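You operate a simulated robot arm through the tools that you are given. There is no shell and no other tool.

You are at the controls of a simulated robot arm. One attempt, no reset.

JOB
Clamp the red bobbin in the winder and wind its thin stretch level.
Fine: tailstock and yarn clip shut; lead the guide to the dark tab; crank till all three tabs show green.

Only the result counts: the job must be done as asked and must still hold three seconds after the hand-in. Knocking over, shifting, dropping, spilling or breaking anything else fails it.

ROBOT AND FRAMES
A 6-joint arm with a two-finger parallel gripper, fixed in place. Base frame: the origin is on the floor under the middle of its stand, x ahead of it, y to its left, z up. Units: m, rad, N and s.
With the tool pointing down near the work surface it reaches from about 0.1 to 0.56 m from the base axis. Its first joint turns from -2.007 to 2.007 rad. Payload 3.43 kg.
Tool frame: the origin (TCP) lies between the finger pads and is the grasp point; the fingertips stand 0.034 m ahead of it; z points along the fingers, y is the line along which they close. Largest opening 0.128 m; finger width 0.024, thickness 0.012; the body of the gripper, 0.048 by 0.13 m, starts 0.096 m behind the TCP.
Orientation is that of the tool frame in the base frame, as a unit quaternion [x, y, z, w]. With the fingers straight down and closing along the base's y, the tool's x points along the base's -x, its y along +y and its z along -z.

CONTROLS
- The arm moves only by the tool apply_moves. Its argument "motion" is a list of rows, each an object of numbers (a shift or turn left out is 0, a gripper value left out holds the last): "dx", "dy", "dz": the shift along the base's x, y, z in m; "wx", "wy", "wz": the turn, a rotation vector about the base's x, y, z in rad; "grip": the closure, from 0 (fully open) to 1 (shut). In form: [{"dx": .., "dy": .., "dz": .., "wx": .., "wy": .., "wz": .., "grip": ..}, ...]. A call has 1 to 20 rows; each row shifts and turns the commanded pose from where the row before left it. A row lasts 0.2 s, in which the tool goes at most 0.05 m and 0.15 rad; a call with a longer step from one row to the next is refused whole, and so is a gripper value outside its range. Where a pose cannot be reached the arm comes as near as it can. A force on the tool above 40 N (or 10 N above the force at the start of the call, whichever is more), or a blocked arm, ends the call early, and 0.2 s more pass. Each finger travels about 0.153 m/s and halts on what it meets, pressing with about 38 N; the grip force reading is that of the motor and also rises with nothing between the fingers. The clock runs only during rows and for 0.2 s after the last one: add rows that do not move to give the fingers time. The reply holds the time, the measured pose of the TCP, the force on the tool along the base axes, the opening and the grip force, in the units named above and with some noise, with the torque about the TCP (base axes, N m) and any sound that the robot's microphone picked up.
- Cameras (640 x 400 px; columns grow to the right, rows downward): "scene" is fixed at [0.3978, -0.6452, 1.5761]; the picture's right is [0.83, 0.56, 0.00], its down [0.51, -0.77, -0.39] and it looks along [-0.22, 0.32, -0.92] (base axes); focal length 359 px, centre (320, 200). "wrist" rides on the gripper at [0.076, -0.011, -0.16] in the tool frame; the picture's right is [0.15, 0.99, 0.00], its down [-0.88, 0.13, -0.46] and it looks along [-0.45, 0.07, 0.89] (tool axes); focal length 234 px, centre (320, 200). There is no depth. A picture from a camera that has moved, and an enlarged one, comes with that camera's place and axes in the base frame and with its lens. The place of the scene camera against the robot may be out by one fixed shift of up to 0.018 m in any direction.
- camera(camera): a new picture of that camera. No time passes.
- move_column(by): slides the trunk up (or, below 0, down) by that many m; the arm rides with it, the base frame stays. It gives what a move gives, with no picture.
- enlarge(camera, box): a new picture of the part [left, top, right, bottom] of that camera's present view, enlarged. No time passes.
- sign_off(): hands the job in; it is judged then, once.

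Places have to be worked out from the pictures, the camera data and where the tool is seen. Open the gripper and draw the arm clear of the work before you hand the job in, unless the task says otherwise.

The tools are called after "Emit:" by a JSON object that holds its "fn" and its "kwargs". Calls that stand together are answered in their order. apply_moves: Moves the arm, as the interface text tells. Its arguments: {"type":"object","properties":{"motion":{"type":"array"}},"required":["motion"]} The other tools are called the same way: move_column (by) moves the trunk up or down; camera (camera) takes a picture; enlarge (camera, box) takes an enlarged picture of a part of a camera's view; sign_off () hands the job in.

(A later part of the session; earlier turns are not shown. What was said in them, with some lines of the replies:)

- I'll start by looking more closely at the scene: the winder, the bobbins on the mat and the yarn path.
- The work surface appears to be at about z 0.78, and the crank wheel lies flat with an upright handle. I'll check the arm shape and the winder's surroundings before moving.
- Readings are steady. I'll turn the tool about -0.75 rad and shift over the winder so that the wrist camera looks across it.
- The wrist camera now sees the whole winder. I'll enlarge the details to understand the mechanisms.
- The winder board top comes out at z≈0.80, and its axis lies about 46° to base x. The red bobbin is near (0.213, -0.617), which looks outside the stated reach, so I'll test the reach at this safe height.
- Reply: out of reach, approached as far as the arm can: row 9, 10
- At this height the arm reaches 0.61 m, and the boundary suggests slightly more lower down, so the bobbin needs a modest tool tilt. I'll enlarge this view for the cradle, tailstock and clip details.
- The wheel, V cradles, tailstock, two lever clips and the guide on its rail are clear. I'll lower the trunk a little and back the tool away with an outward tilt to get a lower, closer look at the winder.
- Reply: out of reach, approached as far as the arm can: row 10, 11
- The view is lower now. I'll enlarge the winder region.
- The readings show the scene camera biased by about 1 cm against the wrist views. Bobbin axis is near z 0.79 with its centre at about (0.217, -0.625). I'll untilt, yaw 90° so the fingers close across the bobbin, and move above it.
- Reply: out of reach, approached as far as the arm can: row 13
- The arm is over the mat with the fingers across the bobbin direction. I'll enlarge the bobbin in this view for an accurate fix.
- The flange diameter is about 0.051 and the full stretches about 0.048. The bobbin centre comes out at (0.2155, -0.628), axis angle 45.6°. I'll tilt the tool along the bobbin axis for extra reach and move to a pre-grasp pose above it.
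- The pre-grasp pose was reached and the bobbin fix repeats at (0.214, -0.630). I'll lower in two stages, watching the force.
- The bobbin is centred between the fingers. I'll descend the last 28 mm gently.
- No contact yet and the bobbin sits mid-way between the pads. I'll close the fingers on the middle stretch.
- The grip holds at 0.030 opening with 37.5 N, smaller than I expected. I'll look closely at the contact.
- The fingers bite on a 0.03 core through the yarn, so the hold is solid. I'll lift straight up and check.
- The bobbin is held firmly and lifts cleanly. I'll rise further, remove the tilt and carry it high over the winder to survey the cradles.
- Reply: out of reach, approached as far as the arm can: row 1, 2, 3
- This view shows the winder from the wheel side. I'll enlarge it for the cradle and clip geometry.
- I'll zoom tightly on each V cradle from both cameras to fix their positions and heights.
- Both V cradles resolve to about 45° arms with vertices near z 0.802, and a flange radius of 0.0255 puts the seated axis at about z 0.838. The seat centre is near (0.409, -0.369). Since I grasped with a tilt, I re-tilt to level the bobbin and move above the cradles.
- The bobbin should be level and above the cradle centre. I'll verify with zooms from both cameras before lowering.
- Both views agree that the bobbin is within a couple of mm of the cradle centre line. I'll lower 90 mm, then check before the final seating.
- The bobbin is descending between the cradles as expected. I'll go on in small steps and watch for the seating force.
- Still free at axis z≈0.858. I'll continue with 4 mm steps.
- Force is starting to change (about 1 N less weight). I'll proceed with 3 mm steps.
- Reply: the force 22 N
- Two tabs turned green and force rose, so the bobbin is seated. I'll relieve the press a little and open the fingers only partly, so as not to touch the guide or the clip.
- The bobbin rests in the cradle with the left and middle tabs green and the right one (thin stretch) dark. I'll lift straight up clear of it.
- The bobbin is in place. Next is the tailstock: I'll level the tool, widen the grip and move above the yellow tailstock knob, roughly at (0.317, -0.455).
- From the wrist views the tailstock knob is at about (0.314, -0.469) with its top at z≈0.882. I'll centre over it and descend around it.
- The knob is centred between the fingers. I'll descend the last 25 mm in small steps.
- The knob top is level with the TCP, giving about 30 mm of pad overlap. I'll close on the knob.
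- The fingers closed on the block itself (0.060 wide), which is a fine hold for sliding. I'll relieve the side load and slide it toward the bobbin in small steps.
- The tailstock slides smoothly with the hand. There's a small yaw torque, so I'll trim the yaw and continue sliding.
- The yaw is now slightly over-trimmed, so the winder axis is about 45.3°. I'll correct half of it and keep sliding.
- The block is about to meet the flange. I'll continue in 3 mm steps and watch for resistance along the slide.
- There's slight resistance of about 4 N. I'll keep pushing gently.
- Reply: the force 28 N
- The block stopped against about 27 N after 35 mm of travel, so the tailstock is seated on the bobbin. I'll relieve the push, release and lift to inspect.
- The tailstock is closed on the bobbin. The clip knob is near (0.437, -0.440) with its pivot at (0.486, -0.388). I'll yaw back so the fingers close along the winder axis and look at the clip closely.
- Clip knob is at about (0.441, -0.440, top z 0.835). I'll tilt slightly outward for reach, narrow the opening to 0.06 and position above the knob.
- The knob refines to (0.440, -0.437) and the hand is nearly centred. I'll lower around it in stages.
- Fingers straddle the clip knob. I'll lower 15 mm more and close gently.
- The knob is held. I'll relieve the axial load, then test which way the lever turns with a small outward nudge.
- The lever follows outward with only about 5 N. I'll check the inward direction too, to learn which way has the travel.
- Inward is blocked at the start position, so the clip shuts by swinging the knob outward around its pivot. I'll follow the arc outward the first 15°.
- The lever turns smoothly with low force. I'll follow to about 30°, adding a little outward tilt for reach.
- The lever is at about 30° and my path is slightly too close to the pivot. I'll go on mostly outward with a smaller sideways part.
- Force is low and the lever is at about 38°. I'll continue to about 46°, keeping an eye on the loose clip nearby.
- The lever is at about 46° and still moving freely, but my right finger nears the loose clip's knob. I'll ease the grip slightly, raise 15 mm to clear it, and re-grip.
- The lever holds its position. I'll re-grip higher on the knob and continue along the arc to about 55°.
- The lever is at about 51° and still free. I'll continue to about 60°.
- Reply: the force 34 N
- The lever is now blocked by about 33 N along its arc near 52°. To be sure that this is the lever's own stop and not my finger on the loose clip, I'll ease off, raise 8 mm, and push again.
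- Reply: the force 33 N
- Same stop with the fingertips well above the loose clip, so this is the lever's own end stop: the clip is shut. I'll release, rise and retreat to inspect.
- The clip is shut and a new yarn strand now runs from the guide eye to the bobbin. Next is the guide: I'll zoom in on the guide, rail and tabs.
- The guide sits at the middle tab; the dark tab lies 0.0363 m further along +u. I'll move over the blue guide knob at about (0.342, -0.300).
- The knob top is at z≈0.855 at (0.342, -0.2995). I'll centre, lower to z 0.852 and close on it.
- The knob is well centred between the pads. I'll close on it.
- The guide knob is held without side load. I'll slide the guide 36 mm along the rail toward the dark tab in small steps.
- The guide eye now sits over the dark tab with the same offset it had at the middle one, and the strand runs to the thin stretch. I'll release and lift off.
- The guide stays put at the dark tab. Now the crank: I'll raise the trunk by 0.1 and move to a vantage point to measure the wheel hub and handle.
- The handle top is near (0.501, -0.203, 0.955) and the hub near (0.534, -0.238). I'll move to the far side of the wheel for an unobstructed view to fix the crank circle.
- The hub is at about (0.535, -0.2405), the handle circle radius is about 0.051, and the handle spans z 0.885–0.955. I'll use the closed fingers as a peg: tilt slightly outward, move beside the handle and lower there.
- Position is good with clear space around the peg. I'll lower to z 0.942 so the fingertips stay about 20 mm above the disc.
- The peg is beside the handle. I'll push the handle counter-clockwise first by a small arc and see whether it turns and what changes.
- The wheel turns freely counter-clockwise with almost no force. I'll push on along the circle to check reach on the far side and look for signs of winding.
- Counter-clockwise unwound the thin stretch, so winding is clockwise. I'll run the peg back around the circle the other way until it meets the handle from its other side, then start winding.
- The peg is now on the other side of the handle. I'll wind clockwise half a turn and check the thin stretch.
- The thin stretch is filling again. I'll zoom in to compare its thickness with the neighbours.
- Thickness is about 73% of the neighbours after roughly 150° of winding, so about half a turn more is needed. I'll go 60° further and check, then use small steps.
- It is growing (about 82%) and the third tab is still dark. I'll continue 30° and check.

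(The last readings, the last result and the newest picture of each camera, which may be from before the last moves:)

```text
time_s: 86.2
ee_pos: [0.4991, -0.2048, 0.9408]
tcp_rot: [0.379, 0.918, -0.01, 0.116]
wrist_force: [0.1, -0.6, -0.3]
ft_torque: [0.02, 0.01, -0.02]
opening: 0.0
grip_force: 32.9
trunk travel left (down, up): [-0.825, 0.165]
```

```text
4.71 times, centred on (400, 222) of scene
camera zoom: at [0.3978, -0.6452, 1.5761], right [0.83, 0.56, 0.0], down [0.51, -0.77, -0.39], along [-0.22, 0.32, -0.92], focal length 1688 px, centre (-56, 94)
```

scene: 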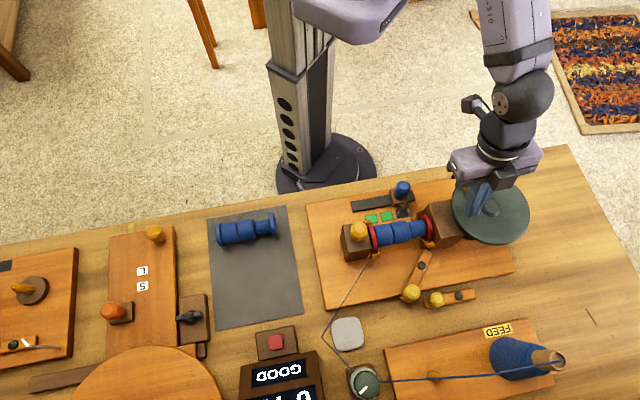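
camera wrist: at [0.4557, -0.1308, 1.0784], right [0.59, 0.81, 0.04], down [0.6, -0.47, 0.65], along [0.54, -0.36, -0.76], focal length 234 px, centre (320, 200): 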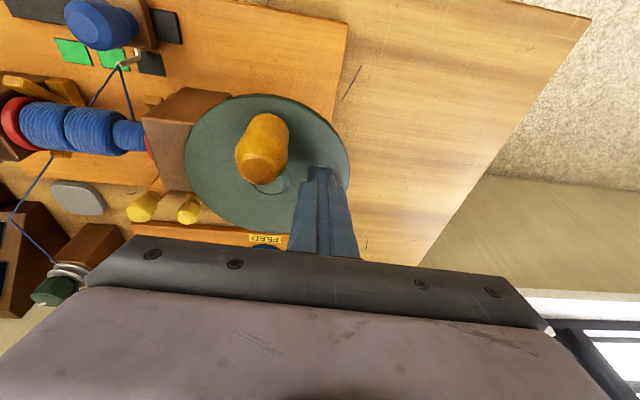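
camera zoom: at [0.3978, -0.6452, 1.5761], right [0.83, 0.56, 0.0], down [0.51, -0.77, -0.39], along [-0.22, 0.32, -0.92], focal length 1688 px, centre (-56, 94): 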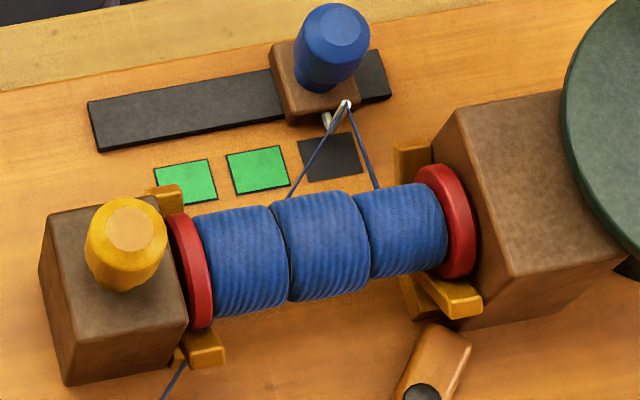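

Still dark at about 87%. I'll continue in 20° increments with a check each time.

Emit:
{"fn": "apply_moves", "kwargs": {"motion": [{"dx": 0.0146, "dy": 0.0102}, {}]}}

Emit:
{"fn": "enlarge", "kwargs": {"camera": "scene", "box": [340, 180, 460, 265]}}

```text
time_s: 86.8
ee_pos: [0.5136, -0.1935, 0.9401]
tcp_rot: [0.379, 0.918, -0.009, 0.116]
wrist_force: [0.9, 0.2, -0.8]
ft_torque: [-0.01, -0.02, -0.03]
opening: 0.0
grip_force: 33.5
trunk travel left (down, up): [-0.825, 0.165]
```

```text
4.71 times, centred on (400, 222) of scene
camera zoom: at [0.3978, -0.6452, 1.5761], right [0.83, 0.56, 0.0], down [0.51, -0.77, -0.39], along [-0.22, 0.32, -0.92], focal length 1688 px, centre (-56, 94)
```

zoom: 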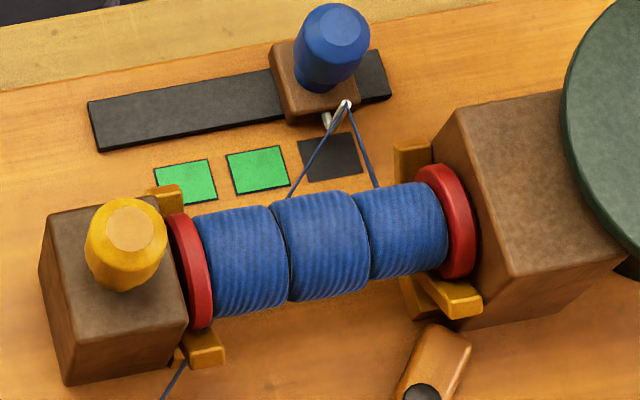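

Still dark, close to level. Another 20°.

Emit:
{"fn": "apply_moves", "kwargs": {"motion": [{"dx": 0.0172, "dy": 0.0046}, {}]}}

Emit:
{"fn": "enlarge", "kwargs": {"camera": "scene", "box": [340, 180, 460, 265]}}

```text
time_s: 87.4
ee_pos: [0.5295, -0.1906, 0.9391]
tcp_rot: [0.379, 0.918, -0.01, 0.116]
wrist_force: [-0.1, 0.0, 0.4]
ft_torque: [0.02, 0.03, 0.0]
opening: 0.0002
grip_force: 32.6
trunk travel left (down, up): [-0.825, 0.165]
```

```text
4.71 times, centred on (400, 222) of scene
camera zoom: at [0.3978, -0.6452, 1.5761], right [0.83, 0.56, 0.0], down [0.51, -0.77, -0.39], along [-0.22, 0.32, -0.92], focal length 1688 px, centre (-56, 94)
```

zoom: 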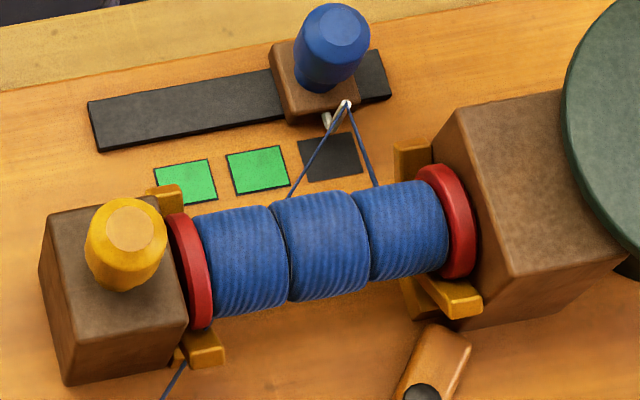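

Still dark but nearly flush. Another 20°.

Emit:
{"fn": "apply_moves", "kwargs": {"motion": [{"dx": 0.0177, "dy": -0.0015}, {}]}}

Emit:
{"fn": "enlarge", "kwargs": {"camera": "scene", "box": [340, 180, 460, 265]}}

```text
time_s: 88.0
ee_pos: [0.5477, -0.1911, 0.9406]
tcp_rot: [0.378, 0.918, -0.01, 0.116]
wrist_force: [-0.9, -1.2, -0.2]
ft_torque: [0.01, 0.02, 0.01]
opening: 0.0001
grip_force: 32.9
trunk travel left (down, up): [-0.825, 0.165]
```

```text
4.71 times, centred on (400, 222) of scene
camera zoom: at [0.3978, -0.6452, 1.5761], right [0.83, 0.56, 0.0], down [0.51, -0.77, -0.39], along [-0.22, 0.32, -0.92], focal length 1688 px, centre (-56, 94)
```

zoom: 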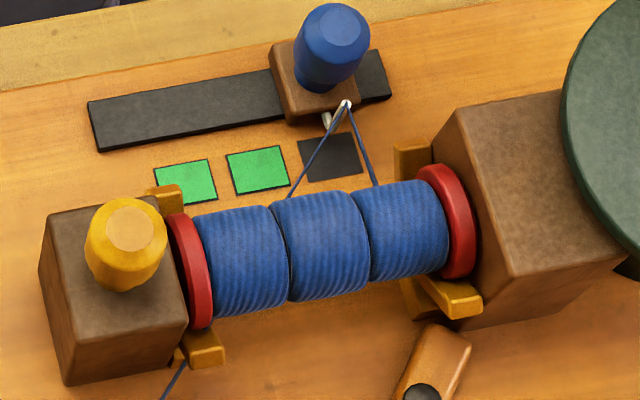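

Another 20° step, as the tab is still dark.

Emit:
{"fn": "apply_moves", "kwargs": {"motion": [{"dx": 0.0161, "dy": -0.0075}, {}]}}

Emit:
{"fn": "enlarge", "kwargs": {"camera": "scene", "box": [340, 180, 460, 265]}}

```text
time_s: 88.6
ee_pos: [0.5631, -0.1996, 0.9402]
tcp_rot: [0.379, 0.918, -0.01, 0.116]
wrist_force: [-0.1, -0.5, -0.4]
ft_torque: [0.02, 0.02, 0.03]
opening: 0.0
grip_force: 32.7
trunk travel left (down, up): [-0.825, 0.165]
```

```text
4.71 times, centred on (400, 222) of scene
camera zoom: at [0.3978, -0.6452, 1.5761], right [0.83, 0.56, 0.0], down [0.51, -0.77, -0.39], along [-0.22, 0.32, -0.92], focal length 1688 px, centre (-56, 94)
```

zoom: 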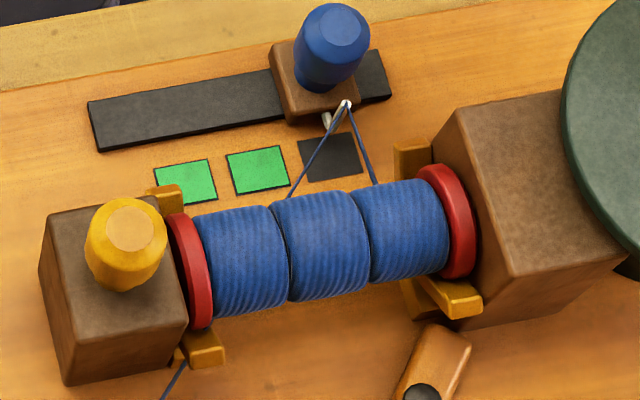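

Nearly level. I'll go on in 15° steps.

Emit:
{"fn": "apply_moves", "kwargs": {"motion": [{"dx": 0.0099, "dy": -0.009}, {}]}}

Emit:
{"fn": "enlarge", "kwargs": {"camera": "scene", "box": [340, 180, 460, 265]}}

```text
time_s: 89.2
ee_pos: [0.574, -0.208, 0.9405]
tcp_rot: [0.379, 0.918, -0.01, 0.116]
wrist_force: [-0.2, 0.4, 0.2]
ft_torque: [0.01, -0.01, 0.05]
opening: 0.0
grip_force: 33.0
trunk travel left (down, up): [-0.825, 0.165]
```

```text
4.71 times, centred on (400, 222) of scene
camera zoom: at [0.3978, -0.6452, 1.5761], right [0.83, 0.56, 0.0], down [0.51, -0.77, -0.39], along [-0.22, 0.32, -0.92], focal length 1688 px, centre (-56, 94)
```

zoom: 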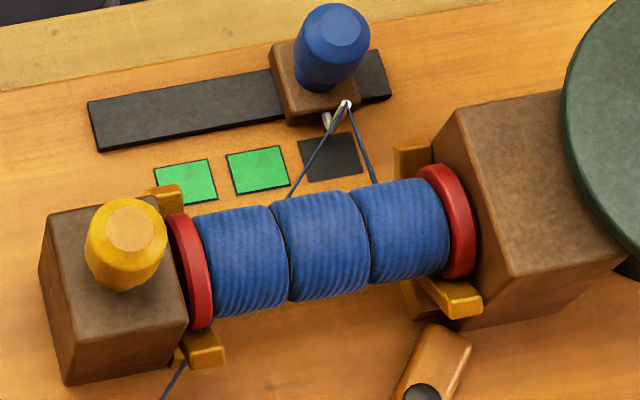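

Still dark. I'll step 15° more and check the wheel as well.

Emit:
{"fn": "apply_moves", "kwargs": {"motion": [{"dx": 0.0072, "dy": -0.0113}, {}]}}

Emit:
{"fn": "enlarge", "kwargs": {"camera": "scene", "box": [340, 150, 560, 290]}}

```text
time_s: 89.8
ee_pos: [0.5814, -0.2204, 0.9395]
tcp_rot: [0.379, 0.918, -0.009, 0.115]
wrist_force: [-0.3, 1.7, -0.1]
ft_torque: [-0.04, -0.01, -0.04]
opening: 0.0
grip_force: 32.9
trunk travel left (down, up): [-0.825, 0.165]
```

```text
2.86 times, centred on (450, 220) of scene
camera zoom: at [0.3978, -0.6452, 1.5761], right [0.83, 0.56, 0.0], down [0.51, -0.77, -0.39], along [-0.22, 0.32, -0.92], focal length 1025 px, centre (-51, 143)
```

zoom: 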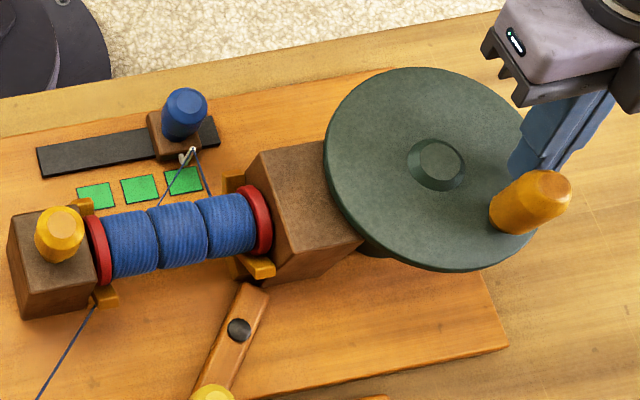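

All three tabs are green. I stop cranking here, back the peg off the handle without touching it, and lift clear.

Emit:
{"fn": "apply_moves", "kwargs": {"motion": [{"dx": -0.0055, "dy": 0.0092}, {"dx": -0.006, "dy": 0.008}, {"dz": 0.03}, {"dz": 0.04}, {"dz": 0.04}, {}]}}

Emit:
{"fn": "enlarge", "kwargs": {"camera": "scene", "box": [340, 150, 560, 290]}}

```text
time_s: 91.2
ee_pos: [0.5698, -0.2028, 1.0502]
tcp_rot: [0.379, 0.918, -0.01, 0.116]
wrist_force: [0.8, 0.6, -0.4]
ft_torque: [0.0, -0.01, -0.03]
opening: 0.0
grip_force: 33.2
trunk travel left (down, up): [-0.825, 0.165]
```

```text
2.86 times, centred on (450, 220) of scene
camera zoom: at [0.3978, -0.6452, 1.5761], right [0.83, 0.56, 0.0], down [0.51, -0.77, -0.39], along [-0.22, 0.32, -0.92], focal length 1025 px, centre (-51, 143)
```

zoom: 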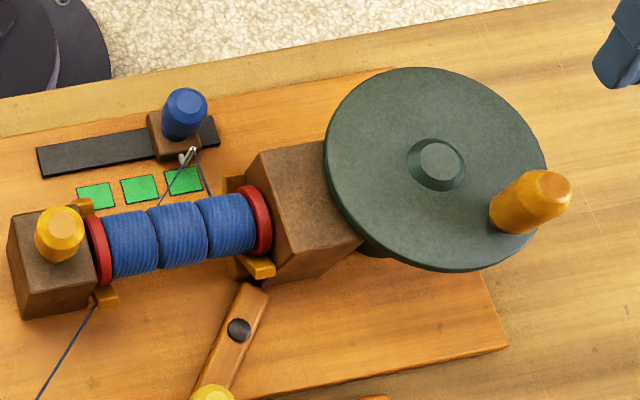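

Everything stays green. I'll draw the arm clear, level the tool, open the gripper, and wait a few seconds to confirm that the state holds.

Emit:
{"fn": "apply_moves", "kwargs": {"motion": [{"dz": 0.03, "dx": -0.01, "dy": 0.03}, {"dx": -0.02, "dy": 0.04, "wx": 0.041, "wy": 0.0912}, {"dx": -0.02, "dy": 0.04, "wx": 0.041, "wy": 0.0912}, {"dx": -0.025, "dy": 0.035}, {"dx": -0.03, "dy": 0.03, "grip": 0.5}, {"dx": -0.03, "dy": 0.02, "grip": 0.2}, {"dx": -0.03, "dy": 0.01, "grip": 0.0}, {}, {}, {}, {}, {}, {}, {}, {}, {}, {}, {}]}}

Emit:
{"fn": "camera", "kwargs": {"camera": "scene"}}

Emit:
{"fn": "enlarge", "kwargs": {"camera": "scene", "box": [320, 160, 480, 320]}}

Emit:
{"fn": "camera", "kwargs": {"camera": "wrist"}}

```text
time_s: 95.0
ee_pos: [0.4042, 0.003, 1.0808]
tcp_rot: [0.382, 0.924, -0.007, 0.016]
wrist_force: [0.6, 0.8, 0.2]
ft_torque: [0.0, -0.01, -0.01]
opening: 0.1281
grip_force: 0.0
trunk travel left (down, up): [-0.825, 0.165]
```

```text
taken
```

scene: 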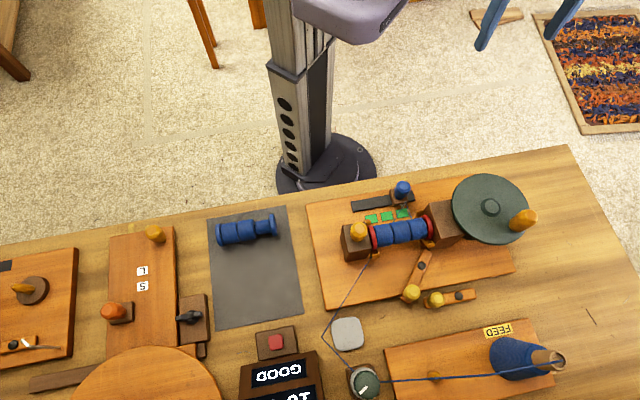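

```text
2.50 times, centred on (400, 240) of scene
camera zoom: at [0.3978, -0.6452, 1.5761], right [0.83, 0.56, 0.0], down [0.51, -0.77, -0.39], along [-0.22, 0.32, -0.92], focal length 897 px, centre (120, 100)
```

zoom: 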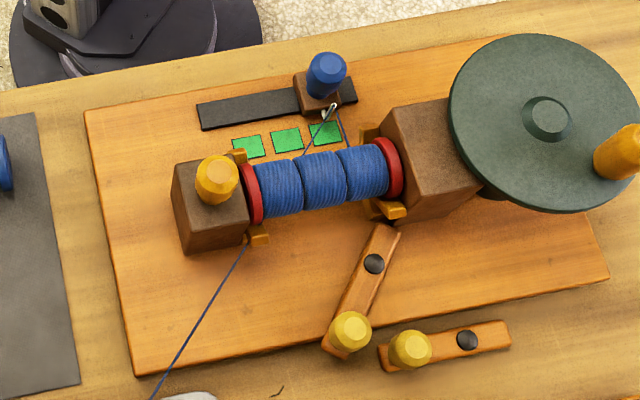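

```text
taken
camera wrist: at [0.3384, 0.0509, 1.2368], right [0.59, 0.81, -0.01], down [0.71, -0.52, 0.49], along [0.39, -0.29, -0.87], focal length 234 px, centre (320, 200)
```

wrist: 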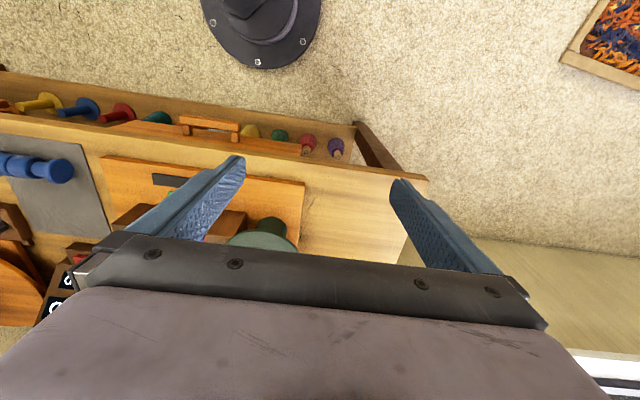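

All three tabs remain green, the clip and tailstock are shut, and the arm is clear. I'll check the counter display and the level once more up close.

Emit:
{"fn": "enlarge", "kwargs": {"camera": "scene", "box": [200, 320, 360, 400]}}

Emit:
{"fn": "enlarge", "kwargs": {"camera": "scene", "box": [350, 190, 450, 260]}}

```text
4.00 times, centred on (280, 360) of scene
camera zoom: at [0.3978, -0.6452, 1.5761], right [0.83, 0.56, 0.0], down [0.51, -0.77, -0.39], along [-0.22, 0.32, -0.92], focal length 1435 px, centre (480, -440)
```

zoom: 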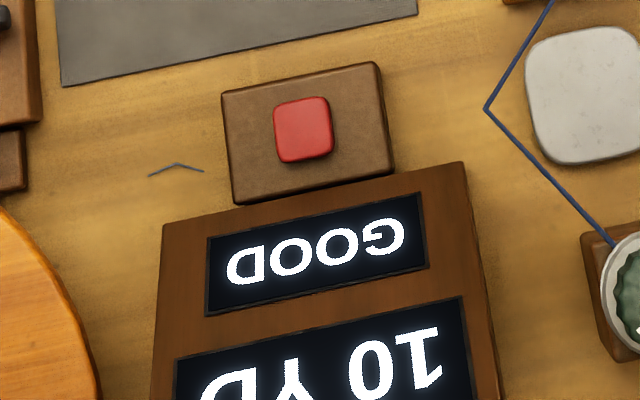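

```text
5.71 times, centred on (400, 225) of scene
camera zoom: at [0.3978, -0.6452, 1.5761], right [0.83, 0.56, 0.0], down [0.51, -0.77, -0.39], along [-0.22, 0.32, -0.92], focal length 2050 px, centre (-137, 57)
```

zoom: 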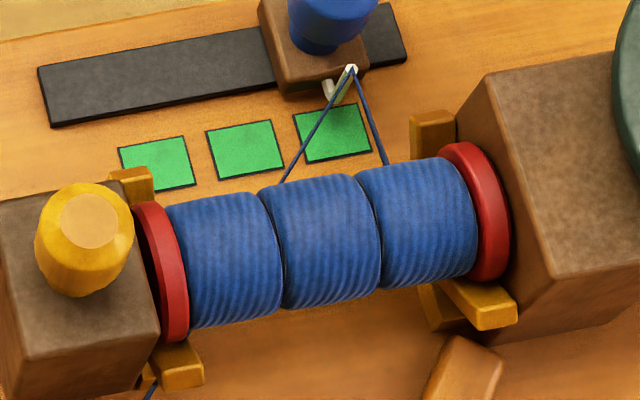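

The counter reads "10 YD / GOOD", all three tabs are green and the three stretches are level. The tailstock and clip are shut, the guide is at the third tab, and the gripper is open and clear. I hand the job in.

Emit:
{"fn": "sign_off", "kwargs": {}}

```text
The job is handed in.
```

The job is handed in. The red bobbin is clamped in the winder and its thin stretch is wound level with the other two. I don't have a verdict back.

- **Winder:** the tailstock is pushed tight against the bobbin and the yarn clip is at its end stop. The guide sits at the third tab, the one that was dark.
- **Result:** all three tabs were green and stayed green through about 5 s of waiting before hand-in. The counter read "10 YD / GOOD".
- **Cranking:** I turned the crank the wrong way first, which unwound the thin stretch to the bare core. I then wound it up again clockwise, so all the yarn on that stretch is newly wound.
- **Surroundings:** in the last pictures the blue bobbin, the loose clip beside the board and the other stations looked undisturbed. The gripper is open and the arm is clear of the table.
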